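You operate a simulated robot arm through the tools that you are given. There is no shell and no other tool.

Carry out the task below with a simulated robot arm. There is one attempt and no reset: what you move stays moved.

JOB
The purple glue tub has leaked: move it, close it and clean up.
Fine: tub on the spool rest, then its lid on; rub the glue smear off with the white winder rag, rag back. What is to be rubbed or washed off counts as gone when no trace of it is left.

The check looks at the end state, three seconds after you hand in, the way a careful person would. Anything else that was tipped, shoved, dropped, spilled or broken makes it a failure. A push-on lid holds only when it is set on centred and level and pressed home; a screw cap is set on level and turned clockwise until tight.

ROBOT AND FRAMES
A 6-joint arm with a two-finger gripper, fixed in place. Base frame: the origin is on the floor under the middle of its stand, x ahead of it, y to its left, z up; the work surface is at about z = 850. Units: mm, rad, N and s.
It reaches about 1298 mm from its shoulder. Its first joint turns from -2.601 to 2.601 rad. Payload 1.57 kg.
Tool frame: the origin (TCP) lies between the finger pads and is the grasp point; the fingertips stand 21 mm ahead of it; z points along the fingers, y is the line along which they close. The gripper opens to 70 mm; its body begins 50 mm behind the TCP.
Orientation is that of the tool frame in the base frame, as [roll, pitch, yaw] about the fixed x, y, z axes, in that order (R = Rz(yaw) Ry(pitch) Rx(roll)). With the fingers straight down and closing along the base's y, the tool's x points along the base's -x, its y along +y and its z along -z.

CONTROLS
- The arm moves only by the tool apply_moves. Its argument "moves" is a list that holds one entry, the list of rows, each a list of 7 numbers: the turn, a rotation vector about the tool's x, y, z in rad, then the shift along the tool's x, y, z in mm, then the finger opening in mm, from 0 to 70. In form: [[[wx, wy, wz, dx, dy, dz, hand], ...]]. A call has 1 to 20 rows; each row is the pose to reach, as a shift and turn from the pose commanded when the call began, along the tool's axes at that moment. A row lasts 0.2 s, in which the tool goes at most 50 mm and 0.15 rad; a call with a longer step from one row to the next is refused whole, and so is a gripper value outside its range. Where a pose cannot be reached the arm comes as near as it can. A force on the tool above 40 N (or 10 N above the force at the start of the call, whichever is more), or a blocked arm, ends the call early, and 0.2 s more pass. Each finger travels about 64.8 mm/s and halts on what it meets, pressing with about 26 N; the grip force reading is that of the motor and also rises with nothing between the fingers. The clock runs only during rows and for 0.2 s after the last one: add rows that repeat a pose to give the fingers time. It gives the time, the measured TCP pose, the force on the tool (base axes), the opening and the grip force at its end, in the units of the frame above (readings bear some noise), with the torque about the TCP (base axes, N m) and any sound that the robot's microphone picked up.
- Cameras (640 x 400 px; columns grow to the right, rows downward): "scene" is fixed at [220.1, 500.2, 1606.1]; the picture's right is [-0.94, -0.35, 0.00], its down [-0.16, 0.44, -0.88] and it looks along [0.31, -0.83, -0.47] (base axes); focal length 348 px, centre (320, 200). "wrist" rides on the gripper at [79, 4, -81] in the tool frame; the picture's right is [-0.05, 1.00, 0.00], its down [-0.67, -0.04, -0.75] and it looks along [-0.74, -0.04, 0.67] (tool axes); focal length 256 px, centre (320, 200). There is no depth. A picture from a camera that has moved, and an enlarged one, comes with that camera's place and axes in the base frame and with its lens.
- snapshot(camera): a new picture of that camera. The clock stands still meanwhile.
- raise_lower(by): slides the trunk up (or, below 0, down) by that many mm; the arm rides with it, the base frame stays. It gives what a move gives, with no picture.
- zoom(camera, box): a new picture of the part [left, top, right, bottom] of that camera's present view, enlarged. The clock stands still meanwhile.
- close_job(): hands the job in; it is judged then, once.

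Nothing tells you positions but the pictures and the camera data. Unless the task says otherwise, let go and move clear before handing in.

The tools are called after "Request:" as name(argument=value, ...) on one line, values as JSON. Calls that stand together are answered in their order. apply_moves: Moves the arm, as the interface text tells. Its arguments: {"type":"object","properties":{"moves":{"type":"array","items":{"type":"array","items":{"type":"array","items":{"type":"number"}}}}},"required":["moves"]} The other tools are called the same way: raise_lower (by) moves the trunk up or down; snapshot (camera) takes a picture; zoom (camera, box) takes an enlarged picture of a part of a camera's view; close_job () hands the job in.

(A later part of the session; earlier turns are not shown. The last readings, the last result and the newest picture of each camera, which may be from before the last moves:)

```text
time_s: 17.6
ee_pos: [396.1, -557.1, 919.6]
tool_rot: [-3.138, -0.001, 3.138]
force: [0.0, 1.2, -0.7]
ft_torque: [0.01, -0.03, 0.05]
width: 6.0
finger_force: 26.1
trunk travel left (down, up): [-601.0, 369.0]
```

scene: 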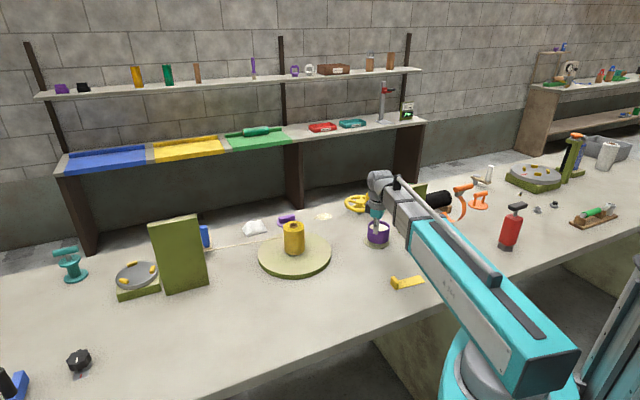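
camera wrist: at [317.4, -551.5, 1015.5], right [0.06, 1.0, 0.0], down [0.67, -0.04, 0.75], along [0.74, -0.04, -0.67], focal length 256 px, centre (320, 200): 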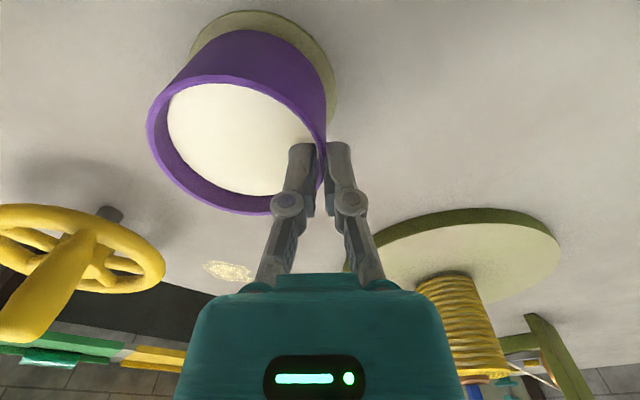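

The weight is taken (force and torque near zero). Opening the fingers and rising clear.

Request:
apply_moves(moves=[[[0, 0, 0, 0, 0, 0, 12], [0, 0, 0, 0, 0, 0, 24], [0, 0, 0, 0, 0, 0, 34], [0, 0, 0, 0, 0, 0, 34]]])

Request:
raise_lower(by=60)

Request:
snapshot(camera="wrist")

Request:
zoom(camera="scene", box=[345, 200, 425, 260])

Request:
zoom(camera="scene", box=[240, 195, 360, 245])

```text
time_s: 18.6
ee_pos: [396.4, -558.3, 919.7]
tool_rot: [-3.14, 0.001, 3.139]
force: [-0.5, 0.4, 0.6]
ft_torque: [0.01, 0.01, 0.01]
width: 33.8
finger_force: 0.1
trunk travel left (down, up): [-601.0, 369.0]
```

```text
time_s: 19.6
ee_pos: [396.6, -558.8, 979.3]
tool_rot: [-3.138, 0.002, 3.137]
force: [-0.5, 0.6, 0.0]
ft_torque: [0.0, 0.03, 0.01]
width: 33.9
finger_force: 0.2
trunk travel left (down, up): [-661.0, 309.0]
```

```text
taken
camera wrist: at [317.4, -551.4, 1061.2], right [0.06, 1.0, 0.0], down [0.67, -0.04, 0.75], along [0.74, -0.04, -0.67], focal length 256 px, centre (320, 200)
```

wrist: 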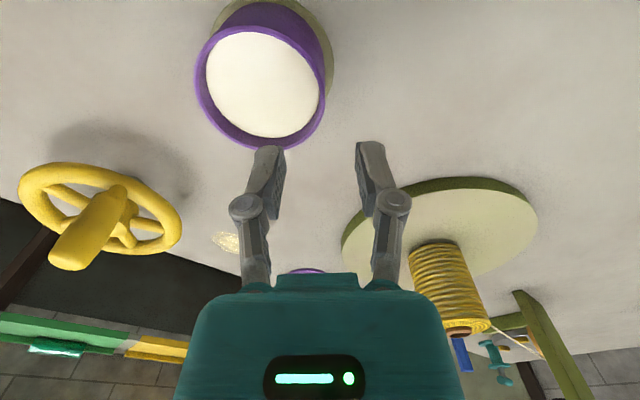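

```text
6.67 times, centred on (385, 230) of scene
camera zoom: at [220.1, 500.2, 1606.1], right [-0.94, -0.35, 0.0], down [-0.16, 0.44, -0.88], along [0.31, -0.83, -0.47], focal length 2321 px, centre (-113, 0)
```

zoom: 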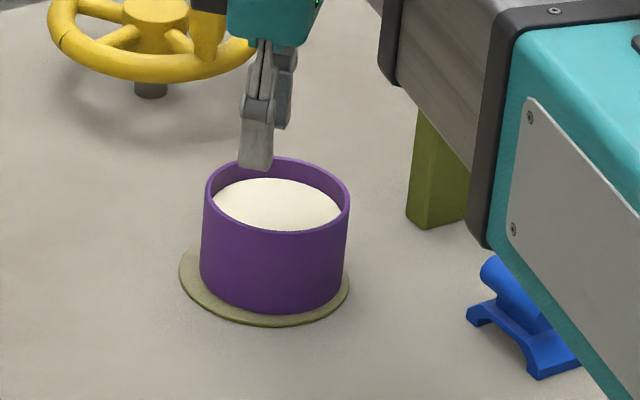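

```text
5.33 times, centred on (300, 220) of scene
camera zoom: at [220.1, 500.2, 1606.1], right [-0.94, -0.35, 0.0], down [-0.16, 0.44, -0.88], along [0.31, -0.83, -0.47], focal length 1857 px, centre (427, 93)
```

zoom: 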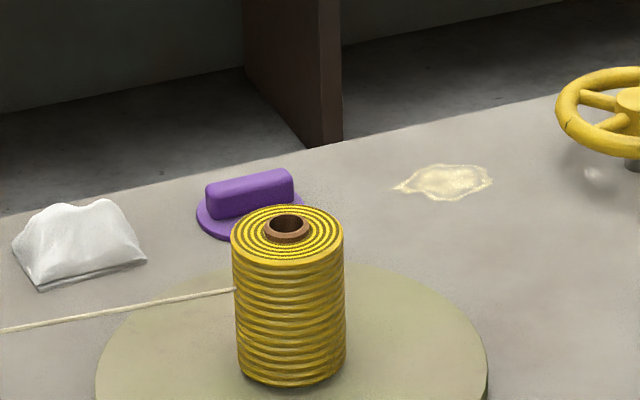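

The tub stands on the disc, well centred, and the whole smear is now exposed. Next I go above the lid with the hand turned so that the fingers close across its handle.

Request:
raise_lower(by=50)

Request:
apply_moves(moves=[[[0, 0, -0.085, -37, -4.4, 0, 50], [0, 0, -0.171, -74, -8.8, 0, 50], [0, 0, -0.256, -110, -13, 0, 50], [0, 0, -0.342, -147, -17.6, 0, 50], [0, 0, -0.427, -184, -22, 0, 50], [0, 0, -0.513, -220, -26.4, 0, 50], [0, 0, -0.598, -257, -30.8, 0, 50], [0, 0, -0.684, -294, -35, 0, 50], [0, 0, -0.77, -331, -39.6, 0, 50], [0, 0, -0.855, -367.6, -44, 0, 50], [0, 0, -0.855, -367.6, -44, 0, 50]]])

Request:
snapshot(camera="wrist")

Request:
snapshot(camera="scene")

```text
time_s: 20.5
ee_pos: [396.0, -557.5, 1030.3]
tool_rot: [-3.14, 0.001, 3.139]
force: [0.3, -0.3, -0.3]
ft_torque: [-0.03, -0.02, -0.03]
width: 33.9
finger_force: 0.0
trunk travel left (down, up): [-711.0, 259.0]
```

```text
time_s: 22.9
ee_pos: [761.6, -602.6, 1029.4]
tool_rot: [-3.138, 0.0, -2.289]
force: [1.1, 0.2, 0.7]
ft_torque: [-0.01, 0.05, 0.0]
width: 50.1
finger_force: 0.1
trunk travel left (down, up): [-711.0, 259.0]
```

```text
taken
camera wrist: at [707.0, -657.9, 1111.2], right [-0.72, 0.7, 0.0], down [0.47, 0.48, 0.74], along [0.52, 0.53, -0.67], focal length 256 px, centre (320, 200)
```

wrist: 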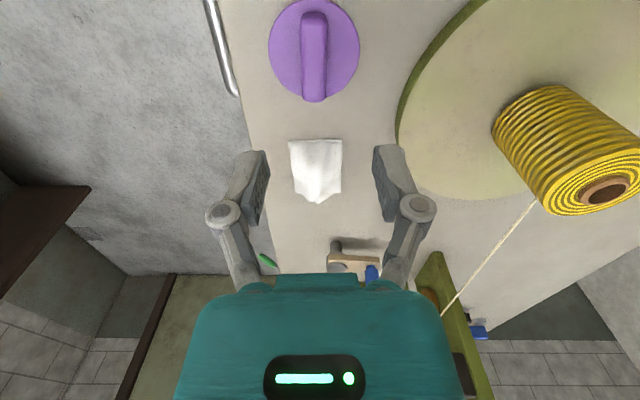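

```text
taken
```

scene: 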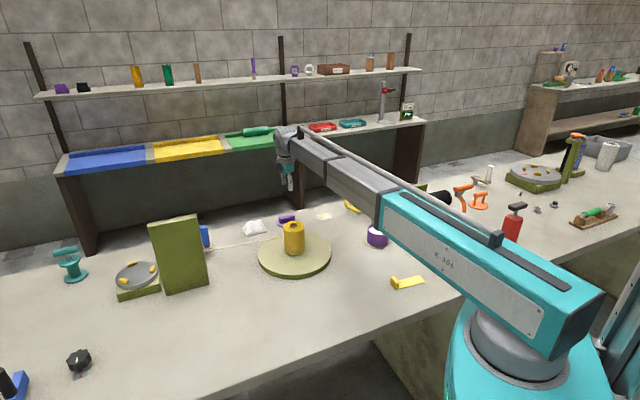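

The handle appears aligned with the hand's x axis. I'll zoom to locate the lid's centre and the handle exactly.

Request:
zoom(camera="wrist", box=[240, 0, 400, 110])

Request:
zoom(camera="wrist", box=[260, 120, 380, 220])

Request:
zoom(camera="scene", box=[260, 120, 420, 260])

```text
3.64 times, centred on (320, 55) of wrist
camera zoom: at [707.0, -657.9, 1111.2], right [-0.72, 0.7, 0.0], down [0.47, 0.48, 0.74], along [0.52, 0.53, -0.67], focal length 931 px, centre (320, 727)
```

zoom: 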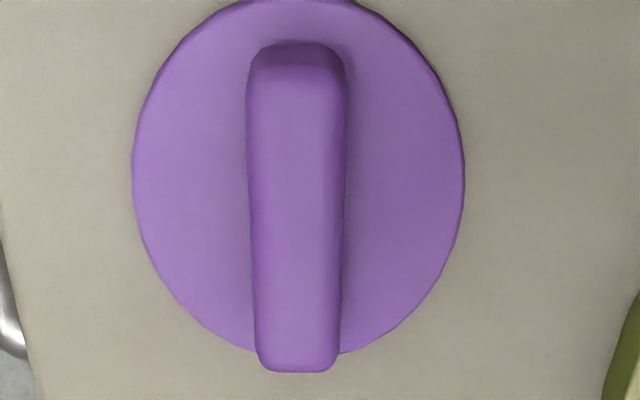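

```text
4.00 times, centred on (320, 170) of wrist
camera zoom: at [707.0, -657.9, 1111.2], right [-0.72, 0.7, 0.0], down [0.47, 0.48, 0.74], along [0.52, 0.53, -0.67], focal length 1024 px, centre (320, 320)
```

zoom: 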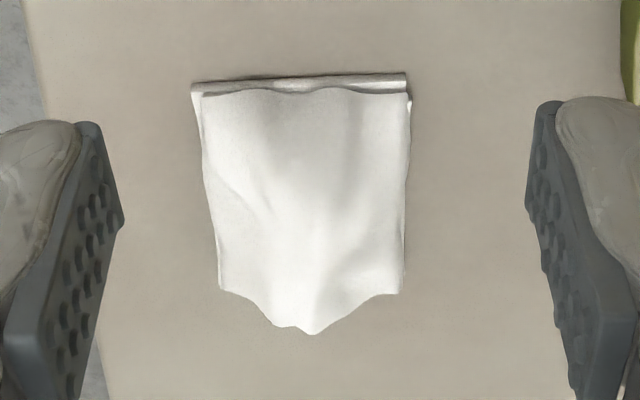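

```text
2.86 times, centred on (340, 190) of scene
camera zoom: at [220.1, 500.2, 1606.1], right [-0.94, -0.35, 0.0], down [-0.16, 0.44, -0.88], along [0.31, -0.83, -0.47], focal length 995 px, centre (263, 229)
```

zoom: 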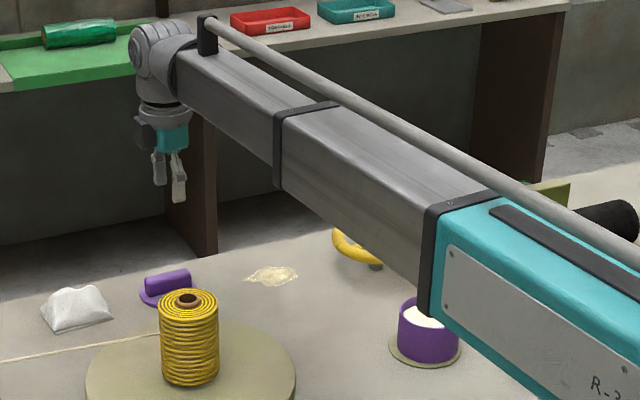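

Lid centre is at about (-4, -5) mm in the tool frame, with the handle turned by about 0.06 rad. I'll correct this and lower to a checking height, watching the boom's clearance to the spool.

Request:
apply_moves(moves=[[[0, 0, 0.03, -2.3, -2.5, 0, 46], [0, 0, 0.06, -4.5, -5, 0, 40], [0, 0, 0.06, -4.5, -5, 0, 40]]])

Request:
raise_lower(by=-100)

Request:
snapshot(camera="wrist")

Request:
zoom(camera="scene", box=[250, 130, 410, 260])

Request:
zoom(camera="wrist", box=[230, 60, 410, 180])

```text
time_s: 23.7
ee_pos: [769.5, -601.7, 1030.3]
tool_rot: [-3.141, 0.0, -2.35]
force: [0.4, -0.1, -0.3]
ft_torque: [-0.01, 0.0, 0.0]
width: 40.0
finger_force: 0.1
trunk travel left (down, up): [-711.0, 259.0]
```

```text
time_s: 25.0
ee_pos: [768.7, -603.1, 928.9]
tool_rot: [-3.141, 0.0, -2.352]
force: [0.8, 0.7, -0.5]
ft_torque: [0.02, 0.03, -0.02]
width: 39.7
finger_force: 0.0
trunk travel left (down, up): [-611.0, 359.0]
```

```text
taken
camera wrist: at [711.1, -654.5, 1011.3], right [-0.67, 0.74, 0.0], down [0.49, 0.45, 0.74], along [0.55, 0.5, -0.67], focal length 256 px, centre (320, 200)
```

wrist: 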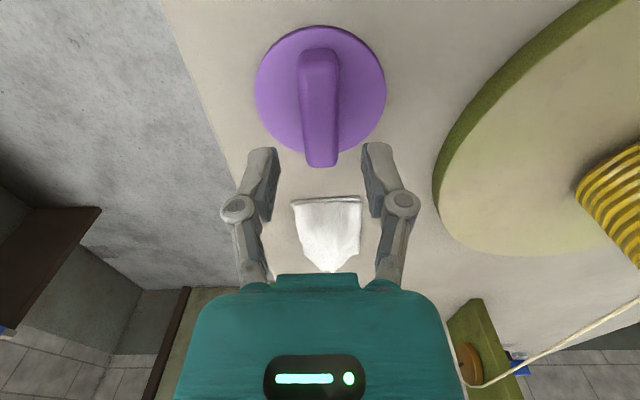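

```text
3.08 times, centred on (330, 195) of scene
camera zoom: at [220.1, 500.2, 1606.1], right [-0.94, -0.35, 0.0], down [-0.16, 0.44, -0.88], along [0.31, -0.83, -0.47], focal length 1071 px, centre (289, 215)
```

zoom: 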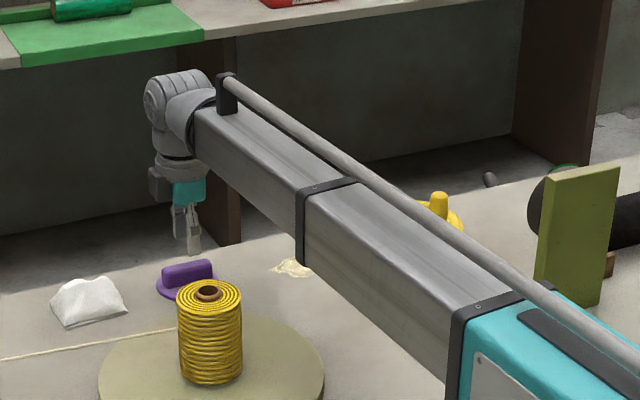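

```text
3.33 times, centred on (320, 120) of wrist
camera zoom: at [711.1, -654.5, 1011.3], right [-0.67, 0.74, 0.0], down [0.49, 0.45, 0.74], along [0.55, 0.5, -0.67], focal length 853 px, centre (320, 467)
```

zoom: 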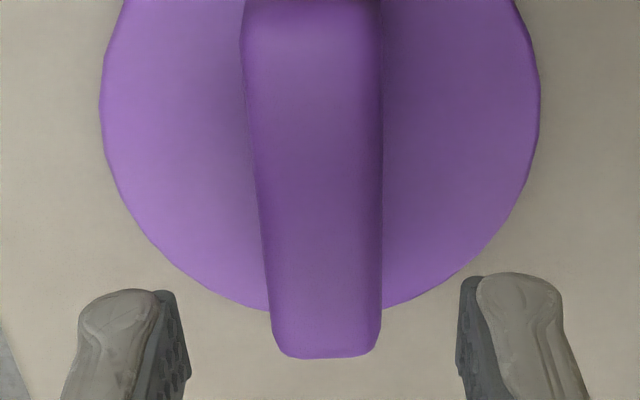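

The hand is centred on the lid (offset about 1 mm) and aligned with the handle, and the boom is clear of the spool. Lowering to grip height in two steps.

Request:
raise_lower(by=-40)

Request:
zoom(camera="scene", box=[265, 180, 325, 230])

Request:
zoom(camera="scene", box=[250, 130, 410, 260])

Request:
snapshot(camera="wrist")

```text
time_s: 25.8
ee_pos: [769.7, -602.4, 889.5]
tool_rot: [-3.14, 0.0, -2.351]
force: [-1.5, -0.2, 0.5]
ft_torque: [-0.01, 0.01, 0.01]
width: 40.1
finger_force: 0.1
trunk travel left (down, up): [-571.0, 399.0]
```

```text
8.00 times, centred on (295, 205) of scene
camera zoom: at [220.1, 500.2, 1606.1], right [-0.94, -0.35, 0.0], down [-0.16, 0.44, -0.88], along [0.31, -0.83, -0.47], focal length 2785 px, centre (520, 160)
```

zoom: 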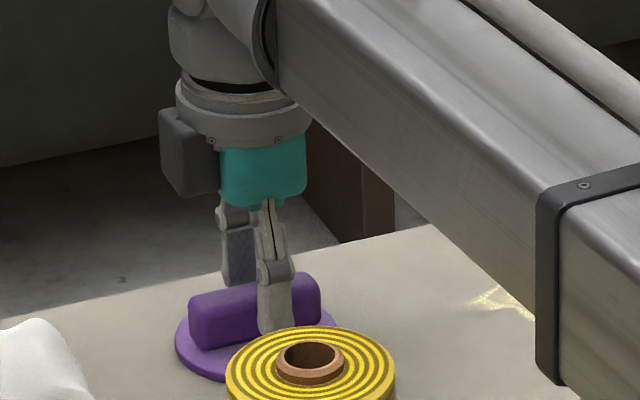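

```text
3.08 times, centred on (330, 195) of scene
camera zoom: at [220.1, 500.2, 1606.1], right [-0.94, -0.35, 0.0], down [-0.16, 0.44, -0.88], along [0.31, -0.83, -0.47], focal length 1071 px, centre (289, 215)
```

zoom: 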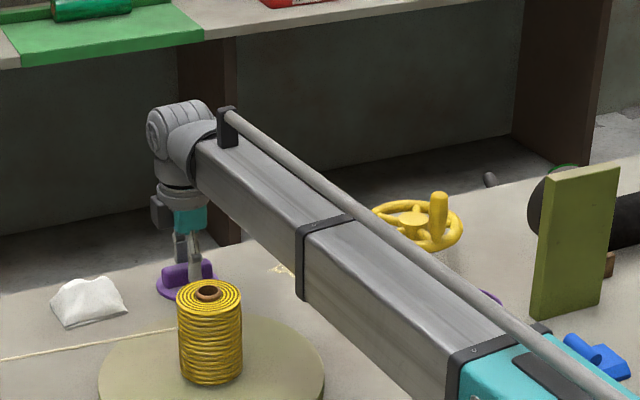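

```text
taken
camera wrist: at [711.1, -654.5, 971.2], right [-0.67, 0.74, 0.0], down [0.49, 0.45, 0.74], along [0.55, 0.5, -0.67], focal length 256 px, centre (320, 200)
```

wrist: 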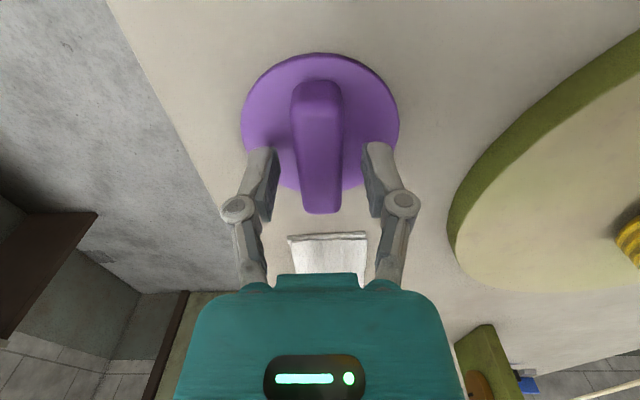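

The fingers straddle the handle. Lowering 7 mm more and closing.

Request:
raise_lower(by=-7)

Request:
apply_moves(moves=[[[0, 0, 0, 0, 0, 0, 25], [0, 0, 0, 0, 0, 0, 10], [0, 0, 0, 0, 0, 0, 0], [0, 0, 0, 0, 0, 0, 0], [0, 0, 0, 0, 0, 0, 0]]])

Request:
snapshot(camera="wrist")

Request:
zoom(camera="scene", box=[265, 180, 325, 230])

```text
time_s: 26.4
ee_pos: [768.9, -602.3, 882.3]
tool_rot: [-3.14, 0.0, -2.351]
force: [0.9, 0.0, -0.7]
ft_torque: [0.04, -0.03, 0.02]
width: 39.9
finger_force: 0.0
trunk travel left (down, up): [-564.0, 406.0]
```

```text
time_s: 27.6
ee_pos: [770.5, -601.7, 882.5]
tool_rot: [-3.139, 0.0, -2.351]
force: [0.2, 0.8, 1.1]
ft_torque: [0.04, 0.01, -0.03]
width: 21.1
finger_force: 26.2
trunk travel left (down, up): [-564.0, 406.0]
```

```text
taken
camera wrist: at [711.2, -654.5, 964.2], right [-0.67, 0.74, 0.0], down [0.49, 0.45, 0.74], along [0.55, 0.5, -0.67], focal length 256 px, centre (320, 200)
```

wrist: 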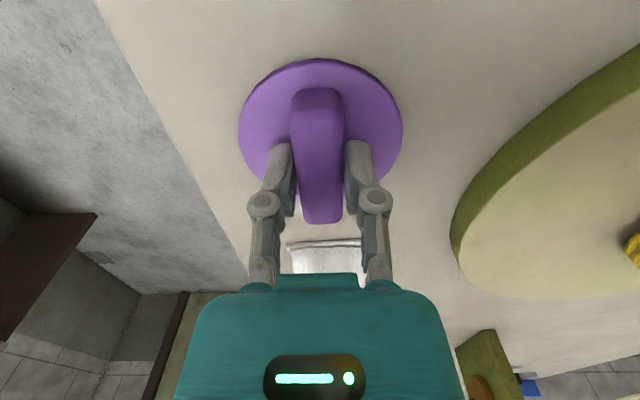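

```text
8.00 times, centred on (295, 205) of scene
camera zoom: at [220.1, 500.2, 1606.1], right [-0.94, -0.35, 0.0], down [-0.16, 0.44, -0.88], along [0.31, -0.83, -0.47], focal length 2785 px, centre (520, 160)
```

zoom: 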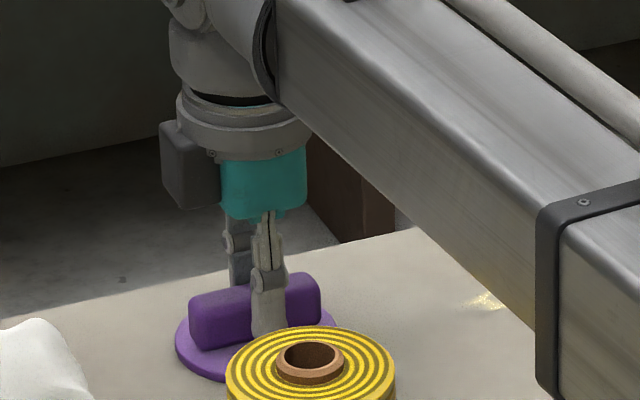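

The handle is gripped (21 mm). Lifting and checking that the lid hangs level.

Request:
raise_lower(by=20)

Request:
raise_lower(by=80)

Request:
snapshot(camera="wrist")

Request:
zoom(camera="scene", box=[260, 150, 330, 220])

```text
time_s: 28.3
ee_pos: [771.0, -603.0, 901.9]
tool_rot: [-3.139, 0.001, -2.352]
force: [-0.1, 0.3, -0.8]
ft_torque: [0.03, 0.02, 0.01]
width: 20.9
finger_force: 26.2
trunk travel left (down, up): [-584.0, 386.0]
```

```text
time_s: 29.4
ee_pos: [768.7, -602.4, 982.4]
tool_rot: [-3.139, 0.001, -2.351]
force: [-0.8, -0.5, -0.8]
ft_torque: [0.01, -0.03, -0.02]
width: 21.1
finger_force: 26.2
trunk travel left (down, up): [-664.0, 306.0]
```

```text
taken
camera wrist: at [711.3, -654.6, 1064.1], right [-0.67, 0.74, 0.0], down [0.49, 0.45, 0.74], along [0.55, 0.5, -0.67], focal length 256 px, centre (320, 200)
```

wrist: 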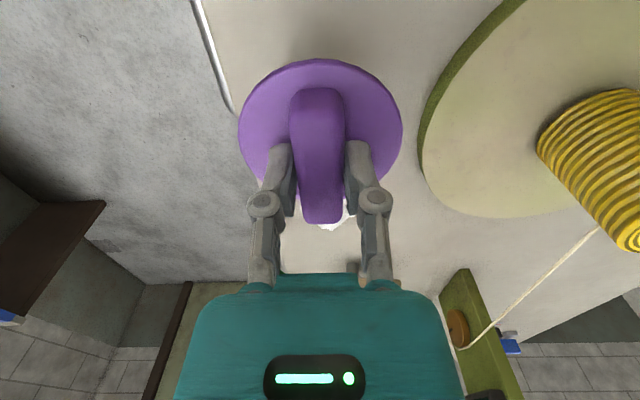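

```text
5.71 times, centred on (295, 185) of scene
camera zoom: at [220.1, 500.2, 1606.1], right [-0.94, -0.35, 0.0], down [-0.16, 0.44, -0.88], along [0.31, -0.83, -0.47], focal length 1989 px, centre (463, 286)
```

zoom: 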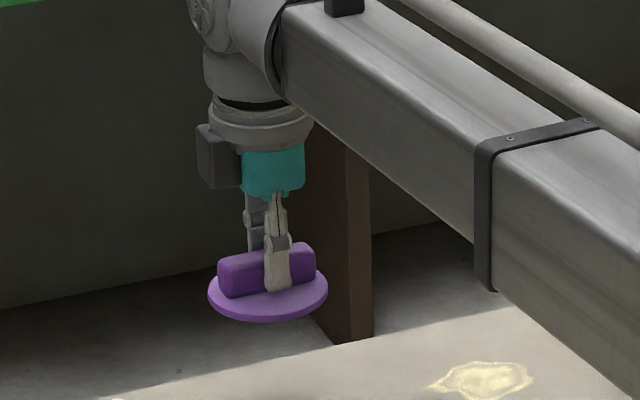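

The lid hangs level and centred in the hand. I'll carry it over the tub, turning the hand back so the camera side stays away from the upright panel.

Request:
apply_moves(moves=[[[0, 0, 0.05, 16.2, 17, 0, 0], [0, 0, 0.1, 32.4, 33.9, 0, 0], [0, 0, 0.149, 48.5, 50.9, 0, 0], [0, 0, 0.199, 64.7, 67.9, 0, 0], [0, 0, 0.248, 80.9, 84.8, 0, 0], [0, 0, 0.298, 97, 101.8, 0, 0], [0, 0, 0.347, 113.2, 118.8, 0, 0], [0, 0, 0.397, 129.4, 135.7, 0, 0], [0, 0, 0.447, 145.6, 152.7, 0, 0], [0, 0, 0.496, 161.7, 169.7, 0, 0], [0, 0, 0.546, 177.9, 186.6, 0, 0], [0, 0, 0.595, 194.1, 203.6, 0, 0], [0, 0, 0.645, 210.3, 220.6, 0, 0], [0, 0, 0.695, 226.4, 237.6, 0, 0], [0, 0, 0.744, 242.6, 254.5, 0, 0], [0, 0, 0.77, 252, 264, 0, 0], [0, 0, 0.794, 258.8, 271.5, 0, 0], [0, 0, 0.794, 258.8, 271.5, 0, 0]]])

Request:
snapshot(camera="wrist")

Request:
zoom(camera="scene", box=[335, 190, 425, 260])

Request:
snapshot(camera="scene")

```text
time_s: 33.2
ee_pos: [393.4, -596.0, 982.8]
tool_rot: [-3.141, 0.001, 3.137]
force: [-0.4, 0.2, -0.5]
ft_torque: [0.04, -0.04, 0.03]
width: 21.1
finger_force: 25.9
out of reach, approached as far as the arm can: row 6
trunk travel left (down, up): [-664.0, 306.0]
```

```text
taken
camera wrist: at [314.8, -590.7, 1064.2], right [0.06, 1.0, 0.0], down [0.67, -0.04, 0.75], along [0.74, -0.04, -0.67], focal length 256 px, centre (320, 200)
```

wrist: 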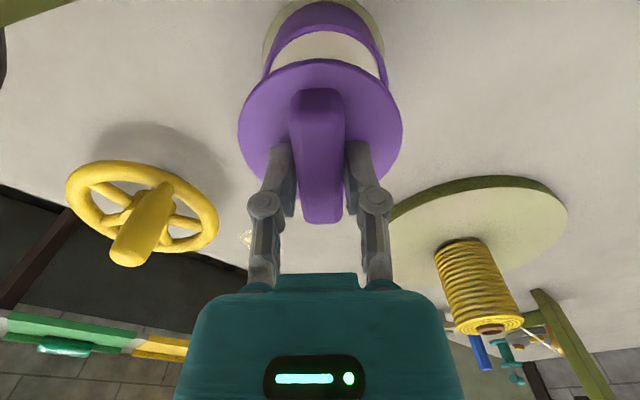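

```text
5.71 times, centred on (380, 225) of scene
camera zoom: at [220.1, 500.2, 1606.1], right [-0.94, -0.35, 0.0], down [-0.16, 0.44, -0.88], along [0.31, -0.83, -0.47], focal length 1989 px, centre (-23, 57)
```

zoom: 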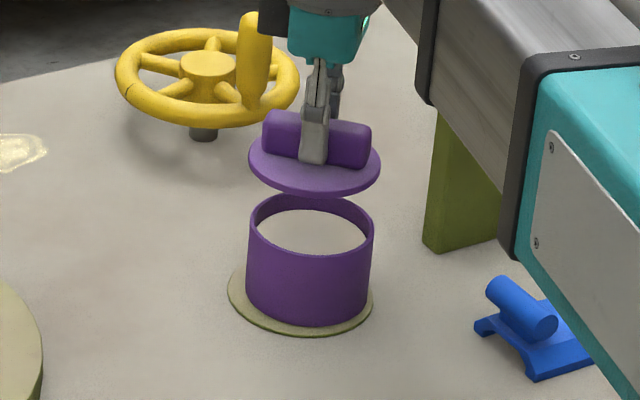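

```text
taken
```

scene: 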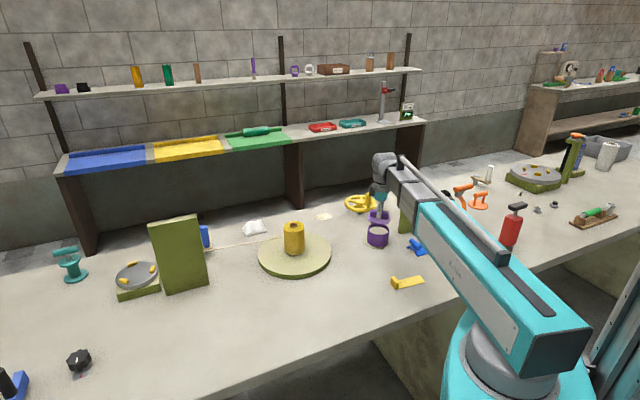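

The lid hovers over the tub. I'll zoom both views to measure the offset between the lid and the tub precisely.

Request:
zoom(camera="wrist", box=[230, 0, 410, 120])

Request:
zoom(camera="scene", box=[360, 202, 410, 246])

```text
3.33 times, centred on (320, 60) of wrist
camera zoom: at [314.8, -590.7, 1064.2], right [0.06, 1.0, 0.0], down [0.67, -0.04, 0.75], along [0.74, -0.04, -0.67], focal length 853 px, centre (320, 667)
```

zoom: 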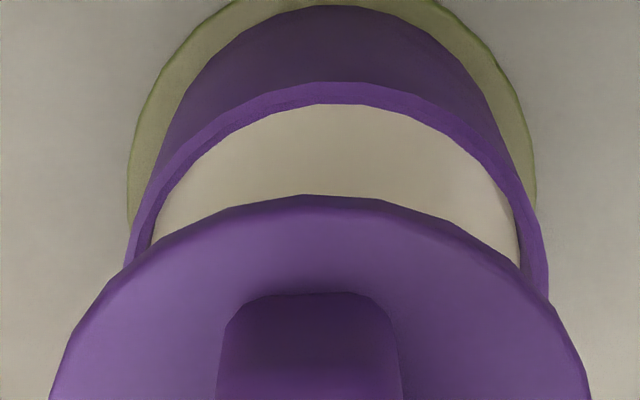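

```text
9.09 times, centred on (385, 224) of scene
camera zoom: at [220.1, 500.2, 1606.1], right [-0.94, -0.35, 0.0], down [-0.16, 0.44, -0.88], along [0.31, -0.83, -0.47], focal length 3165 px, centre (-271, -18)
```

zoom: 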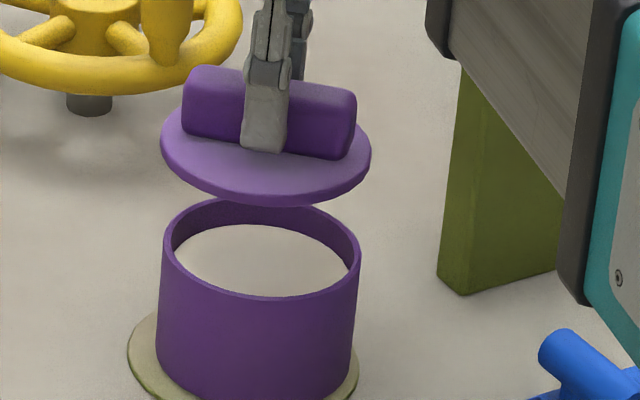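

The wrist view puts the tub centre near (391.7, -592.1) and the lid near (392.3, -594.4). I'll correct by a couple of mm and lower to just above the rim, where parallax is small, then measure again.

Request:
apply_moves(moves=[[[0, 0, 0, 1, 2, 0, 0], [0, 0, 0, 1, 2, 0, 0]]])

Request:
raise_lower(by=-34)

Request:
zoom(camera="wrist", box=[230, 20, 410, 140])

Request:
zoom(camera="scene", box=[355, 206, 405, 250])

Request:
snapshot(camera="wrist")

```text
time_s: 33.8
ee_pos: [393.2, -593.9, 982.5]
tool_rot: [-3.141, -0.001, 3.137]
force: [1.2, 0.2, 0.0]
ft_torque: [0.04, -0.01, 0.0]
width: 20.9
finger_force: 26.1
trunk travel left (down, up): [-664.0, 306.0]
```

```text
time_s: 34.6
ee_pos: [392.3, -594.6, 948.9]
tool_rot: [-3.14, 0.002, 3.137]
force: [-0.1, 0.3, 0.1]
ft_torque: [-0.01, -0.03, 0.02]
width: 20.9
finger_force: 25.9
trunk travel left (down, up): [-630.0, 340.0]
```

```text
3.33 times, centred on (320, 80) of wrist
camera zoom: at [314.6, -588.6, 1030.2], right [0.06, 1.0, 0.0], down [0.67, -0.04, 0.75], along [0.74, -0.04, -0.67], focal length 853 px, centre (320, 600)
```

zoom: 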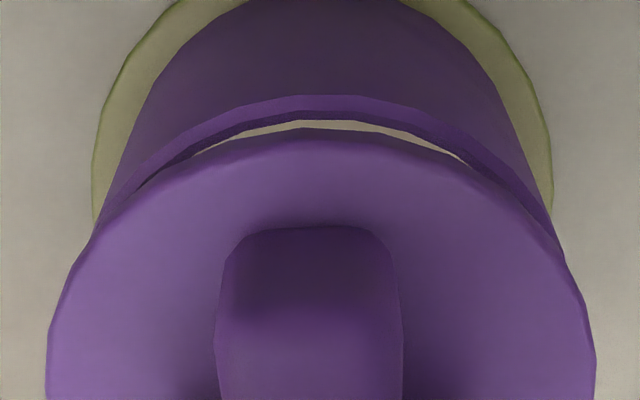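

```text
9.09 times, centred on (380, 228) of scene
camera zoom: at [220.1, 500.2, 1606.1], right [-0.94, -0.35, 0.0], down [-0.16, 0.44, -0.88], along [0.31, -0.83, -0.47], focal length 3165 px, centre (-226, -54)
```

zoom: 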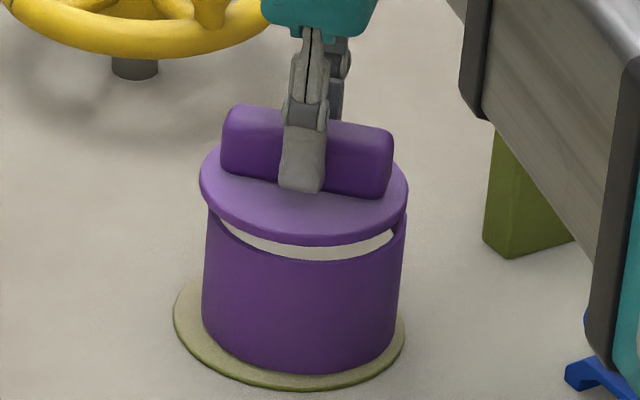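

```text
taken
camera wrist: at [314.6, -588.6, 1030.2], right [0.06, 1.0, 0.0], down [0.67, -0.04, 0.75], along [0.74, -0.04, -0.67], focal length 256 px, centre (320, 200)
```

wrist: 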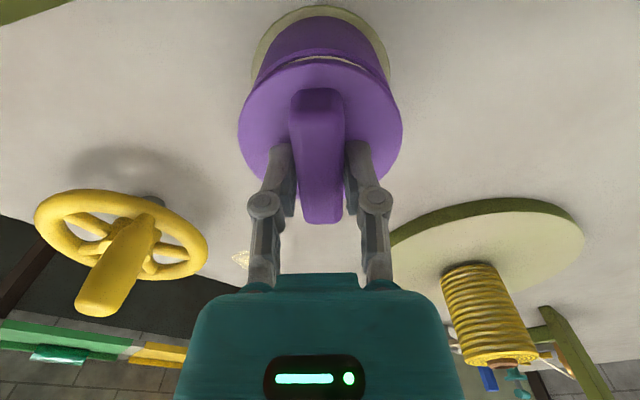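

The lid still sits about 1.5–2 mm too far toward +x. I'll correct this and lower another 6 mm for a final check.

Request:
apply_moves(moves=[[[0, 0, 0, 1.8, 0.3, 0, 0], [0, 0, 0, 1.8, 0.3, 0, 0]]])

Request:
raise_lower(by=-6)

Request:
zoom(camera="wrist", box=[230, 20, 410, 140])

Request:
zoom(camera="scene", box=[360, 215, 400, 245])

```text
time_s: 35.2
ee_pos: [391.0, -592.5, 947.6]
tool_rot: [-3.139, 0.0, 3.138]
force: [0.3, -0.1, -0.3]
ft_torque: [-0.02, 0.02, -0.01]
width: 21.0
finger_force: 25.7
trunk travel left (down, up): [-630.0, 340.0]
```

```text
time_s: 35.8
ee_pos: [392.0, -594.1, 941.4]
tool_rot: [-3.139, 0.001, 3.137]
force: [-0.5, 0.1, 0.5]
ft_torque: [0.02, -0.02, -0.01]
width: 20.8
finger_force: 26.1
trunk travel left (down, up): [-624.0, 346.0]
```

```text
3.33 times, centred on (320, 80) of wrist
camera zoom: at [312.6, -588.8, 1024.1], right [0.06, 1.0, 0.0], down [0.67, -0.04, 0.75], along [0.74, -0.04, -0.67], focal length 853 px, centre (320, 600)
```

zoom: 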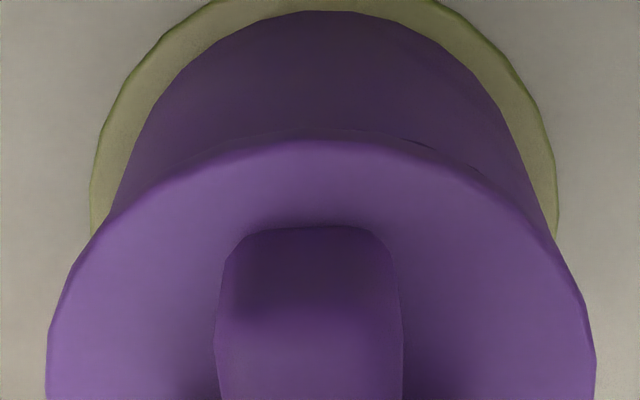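

```text
13.33 times, centred on (380, 230) of scene
camera zoom: at [220.1, 500.2, 1606.1], right [-0.94, -0.35, 0.0], down [-0.16, 0.44, -0.88], along [0.31, -0.83, -0.47], focal length 4642 px, centre (-480, -200)
```

zoom: 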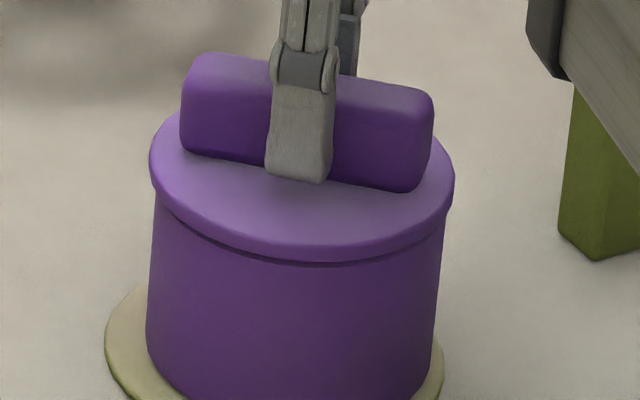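

The lid is centred on the tub to within about half a millimetre in both views. Lowering gently in small steps, watching the contact force.

Request:
raise_lower(by=-3)

Request:
raise_lower(by=-1)

```text
time_s: 36.3
ee_pos: [390.7, -593.5, 940.5]
tool_rot: [-3.14, 0.002, 3.137]
force: [0.3, -2.1, 16.1]
ft_torque: [-0.01, 0.04, 0.03]
width: 20.7
finger_force: 25.9
trunk travel left (down, up): [-621.0, 349.0]
heard: snap
```

```text
time_s: 36.8
ee_pos: [390.3, -594.2, 939.9]
tool_rot: [-3.138, 0.001, 3.139]
force: [2.6, -3.7, 24.5]
ft_torque: [-0.06, -0.04, -0.03]
width: 20.8
finger_force: 26.4
trunk travel left (down, up): [-620.0, 350.0]
```

A snap was heard: the lid is pressed home. I'll check that it sits level and then let go.

Request:
zoom(camera="scene", box=[360, 215, 400, 245])

Request:
zoom(camera="wrist", box=[230, 20, 410, 140])

```text
13.33 times, centred on (380, 230) of scene
camera zoom: at [220.1, 500.2, 1606.1], right [-0.94, -0.35, 0.0], down [-0.16, 0.44, -0.88], along [0.31, -0.83, -0.47], focal length 4642 px, centre (-480, -200)
```

zoom: 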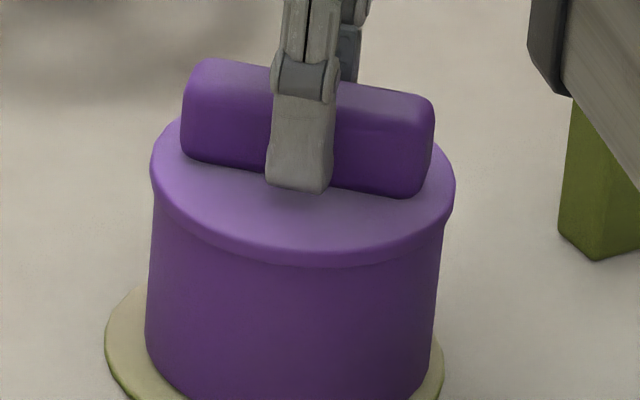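

```text
3.33 times, centred on (320, 80) of wrist
camera zoom: at [312.0, -588.0, 1021.2], right [0.06, 1.0, 0.0], down [0.66, -0.04, 0.75], along [0.75, -0.04, -0.67], focal length 853 px, centre (320, 600)
```

zoom: 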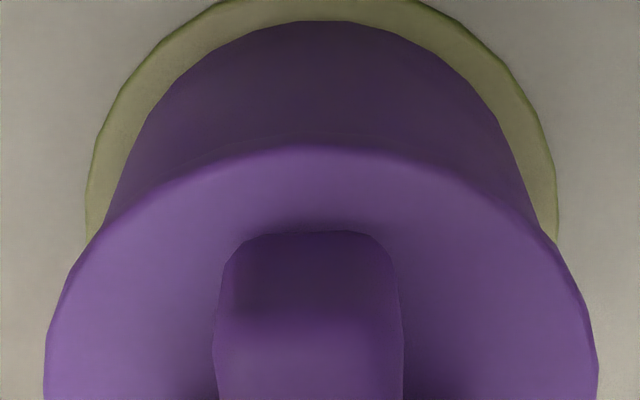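

The lid sits flush with no gap. Relaxing the push, releasing the handle and rising.

Request:
raise_lower(by=1)

Request:
apply_moves(moves=[[[0, 0, 0, 0, 0, 0, 28], [0, 0, 0, 0, 0, 0, 38], [0, 0, 0, 0, 0, 0, 44], [0, 0, 0, 0, 0, 0, 44]]])

Request:
raise_lower(by=90)

Request:
zoom(camera="scene", box=[345, 205, 415, 255])

Request:
snapshot(camera="wrist")

```text
time_s: 37.3
ee_pos: [391.2, -595.1, 940.7]
tool_rot: [-3.14, 0.001, 3.138]
force: [0.4, -1.5, 7.8]
ft_torque: [-0.04, -0.08, 0.01]
width: 20.9
finger_force: 25.5
trunk travel left (down, up): [-621.0, 349.0]
```

```text
time_s: 38.3
ee_pos: [391.3, -595.1, 940.3]
tool_rot: [-3.139, 0.0, 3.14]
force: [0.1, -0.3, 0.4]
ft_torque: [-0.01, 0.01, -0.01]
width: 43.9
finger_force: 0.1
trunk travel left (down, up): [-621.0, 349.0]
```

```text
time_s: 39.6
ee_pos: [391.8, -594.9, 1029.7]
tool_rot: [-3.14, -0.001, 3.138]
force: [0.2, 0.3, 0.1]
ft_torque: [0.01, -0.01, -0.05]
width: 44.2
finger_force: 0.0
trunk travel left (down, up): [-711.0, 259.0]
```

```text
8.00 times, centred on (380, 230) of scene
camera zoom: at [220.1, 500.2, 1606.1], right [-0.94, -0.35, 0.0], down [-0.16, 0.44, -0.88], along [0.31, -0.83, -0.47], focal length 2785 px, centre (-160, -40)
```

zoom: 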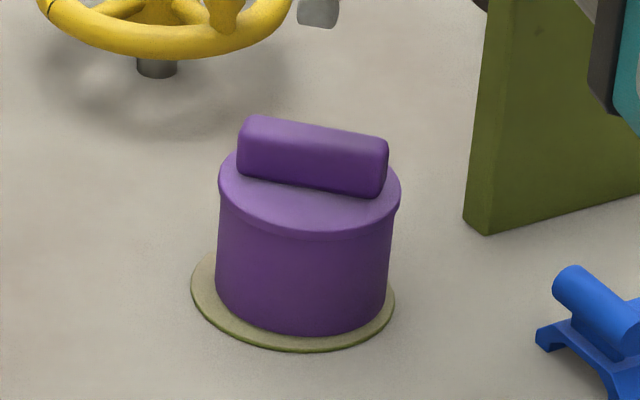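

```text
taken
camera wrist: at [312.7, -588.8, 1111.1], right [0.06, 1.0, 0.0], down [0.67, -0.04, 0.75], along [0.74, -0.04, -0.67], focal length 256 px, centre (320, 200)
```

wrist: 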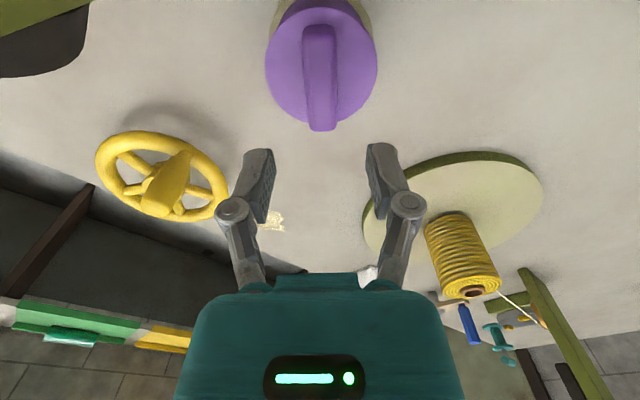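

The lid is on flush and the tub stands centred on the rest. Now I go over to the rag, turning the hand so the rag is square to it, and look at it closely.

Request:
apply_moves(moves=[[[0, 0, -0.061, -35, 6.4, 0, 70], [0, 0, -0.122, -70, 12.7, 0, 70], [0, 0, -0.183, -106, 19.1, 0, 70], [0, 0, -0.245, -141, 25.5, 0, 70], [0, 0, -0.306, -176, 31.9, 0, 70], [0, 0, -0.367, -211, 38.3, 0, 70], [0, 0, -0.428, -247, 44.6, 0, 70], [0, 0, -0.489, -282, 51, 0, 70], [0, 0, -0.55, -317, 57.4, 0, 70], [0, 0, -0.612, -352, 63.8, 0, 70], [0, 0, -0.673, -388, 70.1, 0, 70], [0, 0, -0.734, -423, 76.5, 0, 70], [0, 0, -0.795, -458, 82.9, 0, 70], [0, 0, -0.795, -458, 82.9, 0, 70]]])

Request:
snapshot(camera="wrist")

Request:
snapshot(camera="scene")

```text
time_s: 42.6
ee_pos: [851.8, -512.1, 1028.8]
tool_rot: [-3.14, 0.001, -2.349]
force: [0.2, 0.4, -0.9]
ft_torque: [0.0, -0.03, 0.0]
width: 70.1
finger_force: 0.1
trunk travel left (down, up): [-711.0, 259.0]
```

```text
taken
camera wrist: at [792.8, -563.8, 1111.2], right [-0.67, 0.74, 0.0], down [0.49, 0.45, 0.74], along [0.55, 0.5, -0.67], focal length 256 px, centre (320, 200)
```

wrist: 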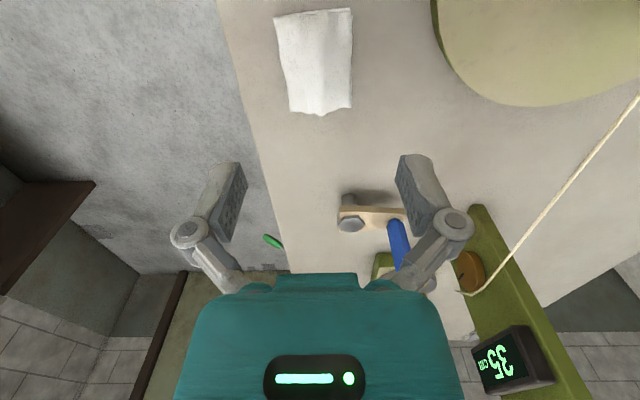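

```text
taken
```

scene: 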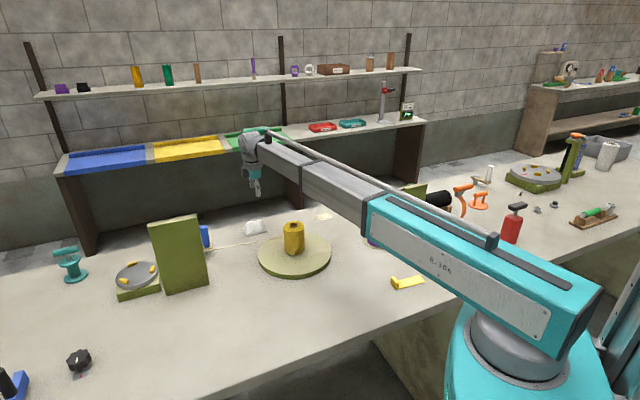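

The panel beyond carries a small "35 cm" readout, so it belongs to the winder. I'll zoom in on that and on the rag.

Request:
zoom(camera="wrist", box=[260, 0, 370, 125])

Request:
zoom(camera="wrist", box=[420, 180, 640, 400])

Request:
zoom(camera="scene", box=[230, 205, 340, 285])

Request:
zoom(camera="scene", box=[380, 80, 470, 220])

```text
3.20 times, centred on (315, 62) of wrist
camera zoom: at [792.8, -563.8, 1111.2], right [-0.67, 0.74, 0.0], down [0.49, 0.45, 0.74], along [0.55, 0.5, -0.67], focal length 819 px, centre (336, 640)
```

zoom: 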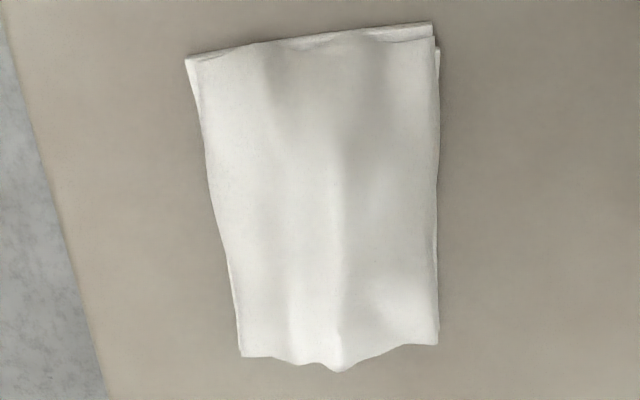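

```text
1.82 times, centred on (530, 290) of wrist
camera zoom: at [792.8, -563.8, 1111.2], right [-0.67, 0.74, 0.0], down [0.49, 0.45, 0.74], along [0.55, 0.5, -0.67], focal length 465 px, centre (-62, 36)
```

zoom: 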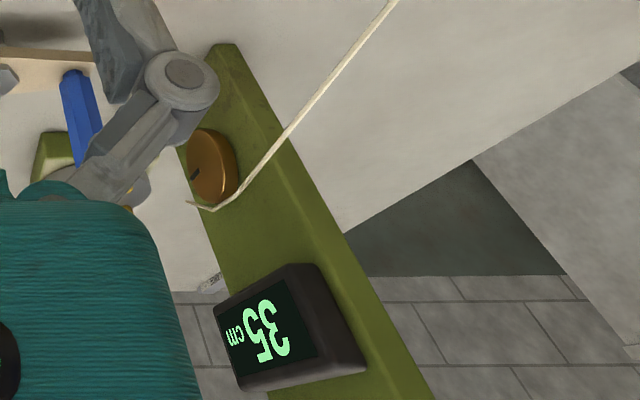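

```text
5.00 times, centred on (285, 245) of scene
camera zoom: at [220.1, 500.2, 1606.1], right [-0.94, -0.35, 0.0], down [-0.16, 0.44, -0.88], along [0.31, -0.83, -0.47], focal length 1741 px, centre (495, -25)
```

zoom: 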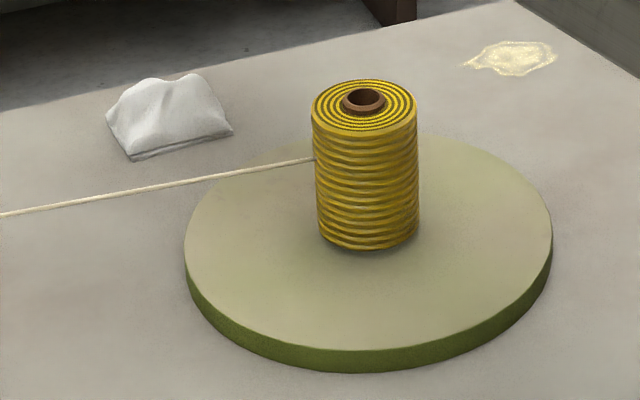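

```text
2.86 times, centred on (425, 150) of scene
camera zoom: at [220.1, 500.2, 1606.1], right [-0.94, -0.35, 0.0], down [-0.16, 0.44, -0.88], along [0.31, -0.83, -0.47], focal length 995 px, centre (20, 343)
```

zoom: 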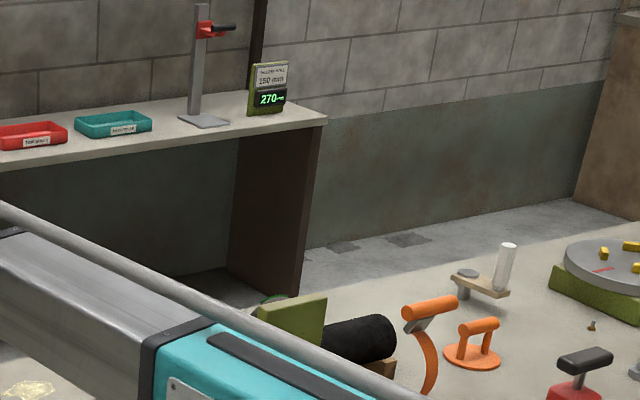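

The rag's footprint is about 65 × 86 mm, centred near (866, -501), with its ridge along the bench edge. I record that as the place to return it to. I'll centre the open fingers across it and come down to a checking height.

Request:
apply_moves(moves=[[[0, 0, -0.04, -17, -2.5, 0, 70], [0, 0, -0.04, -17, -2.5, 0, 70]]])

Request:
raise_lower(by=-85)

Request:
snapshot(camera="wrist")

Request:
zoom(camera="scene", box=[225, 160, 345, 260])

Request:
zoom(camera="wrist", box=[240, 50, 400, 170])

```text
time_s: 43.2
ee_pos: [863.2, -500.8, 1029.8]
tool_rot: [-3.141, 0.001, -2.308]
force: [0.0, 0.5, 0.4]
ft_torque: [0.02, -0.01, -0.01]
width: 69.9
finger_force: 0.1
trunk travel left (down, up): [-711.0, 259.0]
```

```text
time_s: 44.4
ee_pos: [863.5, -501.4, 945.5]
tool_rot: [-3.139, 0.001, -2.308]
force: [-0.1, -0.3, 0.6]
ft_torque: [0.01, -0.02, -0.04]
width: 70.1
finger_force: 0.1
trunk travel left (down, up): [-626.0, 344.0]
```

```text
taken
camera wrist: at [807.5, -555.6, 1026.2], right [-0.7, 0.71, 0.0], down [0.47, 0.47, 0.74], along [0.53, 0.52, -0.67], focal length 256 px, centre (320, 200)
```

wrist: 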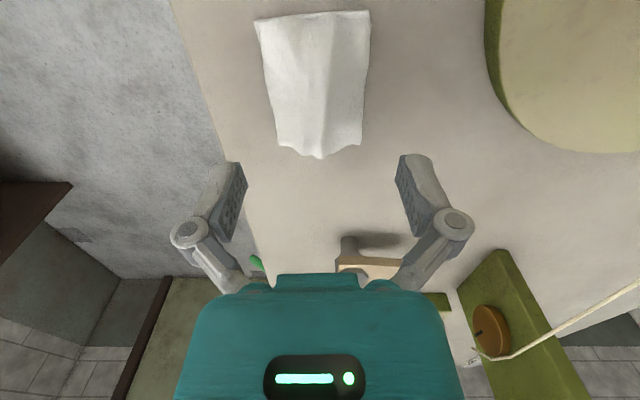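

```text
4.00 times, centred on (285, 210) of scene
camera zoom: at [220.1, 500.2, 1606.1], right [-0.94, -0.35, 0.0], down [-0.16, 0.44, -0.88], along [0.31, -0.83, -0.47], focal length 1392 px, centre (460, 160)
```

zoom: 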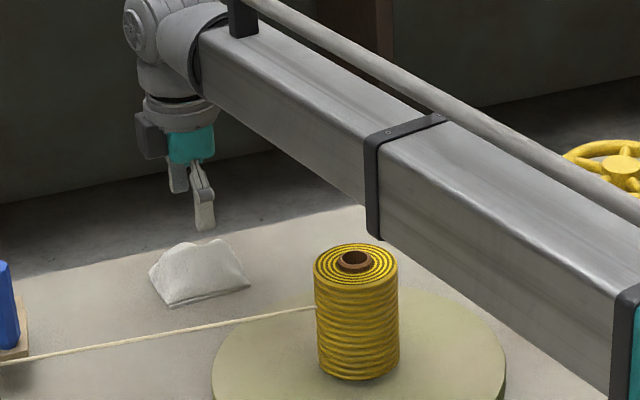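

```text
3.33 times, centred on (320, 110) of wrist
camera zoom: at [807.5, -555.6, 1026.2], right [-0.7, 0.71, 0.0], down [0.47, 0.47, 0.74], along [0.53, 0.52, -0.67], focal length 853 px, centre (320, 500)
```

zoom: 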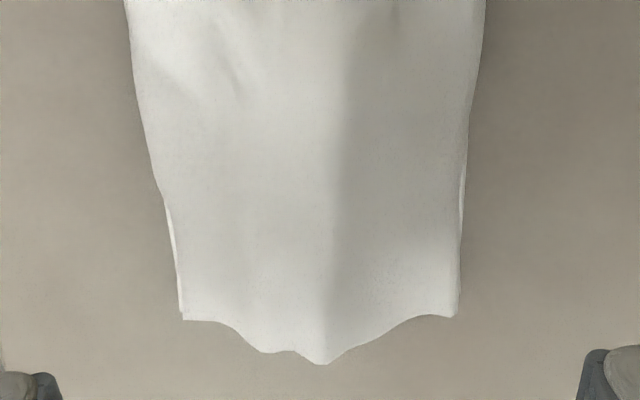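

The fingers are square to the rag and the boom clears the spool by a good margin (about 50 mm at grasp height). I'll shift 2.6 mm to centre and lower the open fingers around the rag's mound.

Request:
apply_moves(moves=[[[0, 0, 0, -1, -2.6, 0, 70], [0, 0, 0, -1, -2.6, 0, 70]]])

Request:
raise_lower(by=-45)

Request:
zoom(camera="scene", box=[225, 170, 325, 260])

Request:
snapshot(camera="wrist")

```text
time_s: 45.0
ee_pos: [866.0, -501.8, 944.8]
tool_rot: [-3.141, -0.001, -2.309]
force: [0.3, -0.2, -0.1]
ft_torque: [-0.01, 0.0, -0.04]
width: 70.0
finger_force: 0.0
trunk travel left (down, up): [-626.0, 344.0]
```

```text
time_s: 45.9
ee_pos: [867.4, -501.5, 898.3]
tool_rot: [-3.139, 0.0, -2.31]
force: [-1.0, 0.2, -0.2]
ft_torque: [-0.01, 0.01, 0.0]
width: 70.0
finger_force: 0.0
trunk travel left (down, up): [-581.0, 389.0]
```

```text
4.44 times, centred on (275, 215) of scene
camera zoom: at [220.1, 500.2, 1606.1], right [-0.94, -0.35, 0.0], down [-0.16, 0.44, -0.88], along [0.31, -0.83, -0.47], focal length 1547 px, centre (520, 133)
```

zoom: 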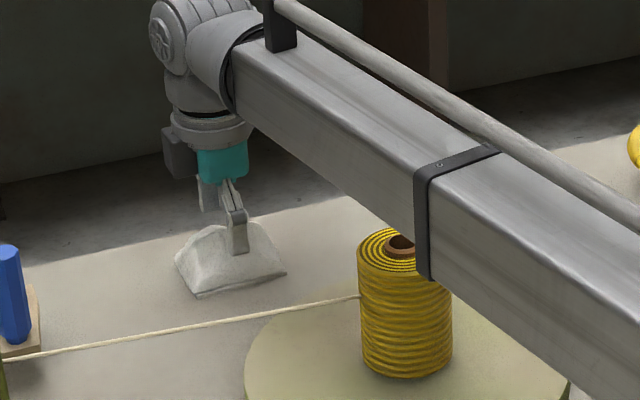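

```text
taken
camera wrist: at [810.8, -556.6, 981.2], right [-0.7, 0.71, 0.0], down [0.47, 0.47, 0.74], along [0.53, 0.52, -0.67], focal length 256 px, centre (320, 200)
```

wrist: 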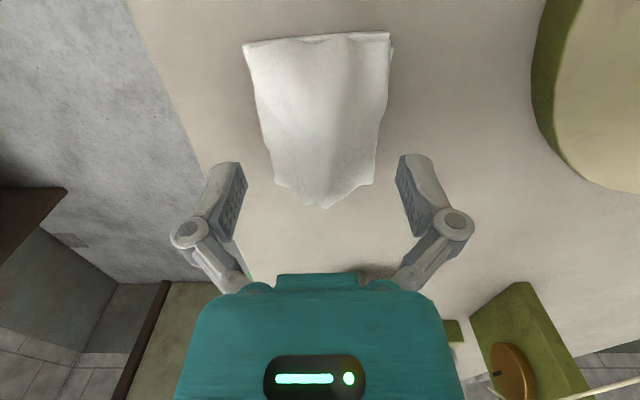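

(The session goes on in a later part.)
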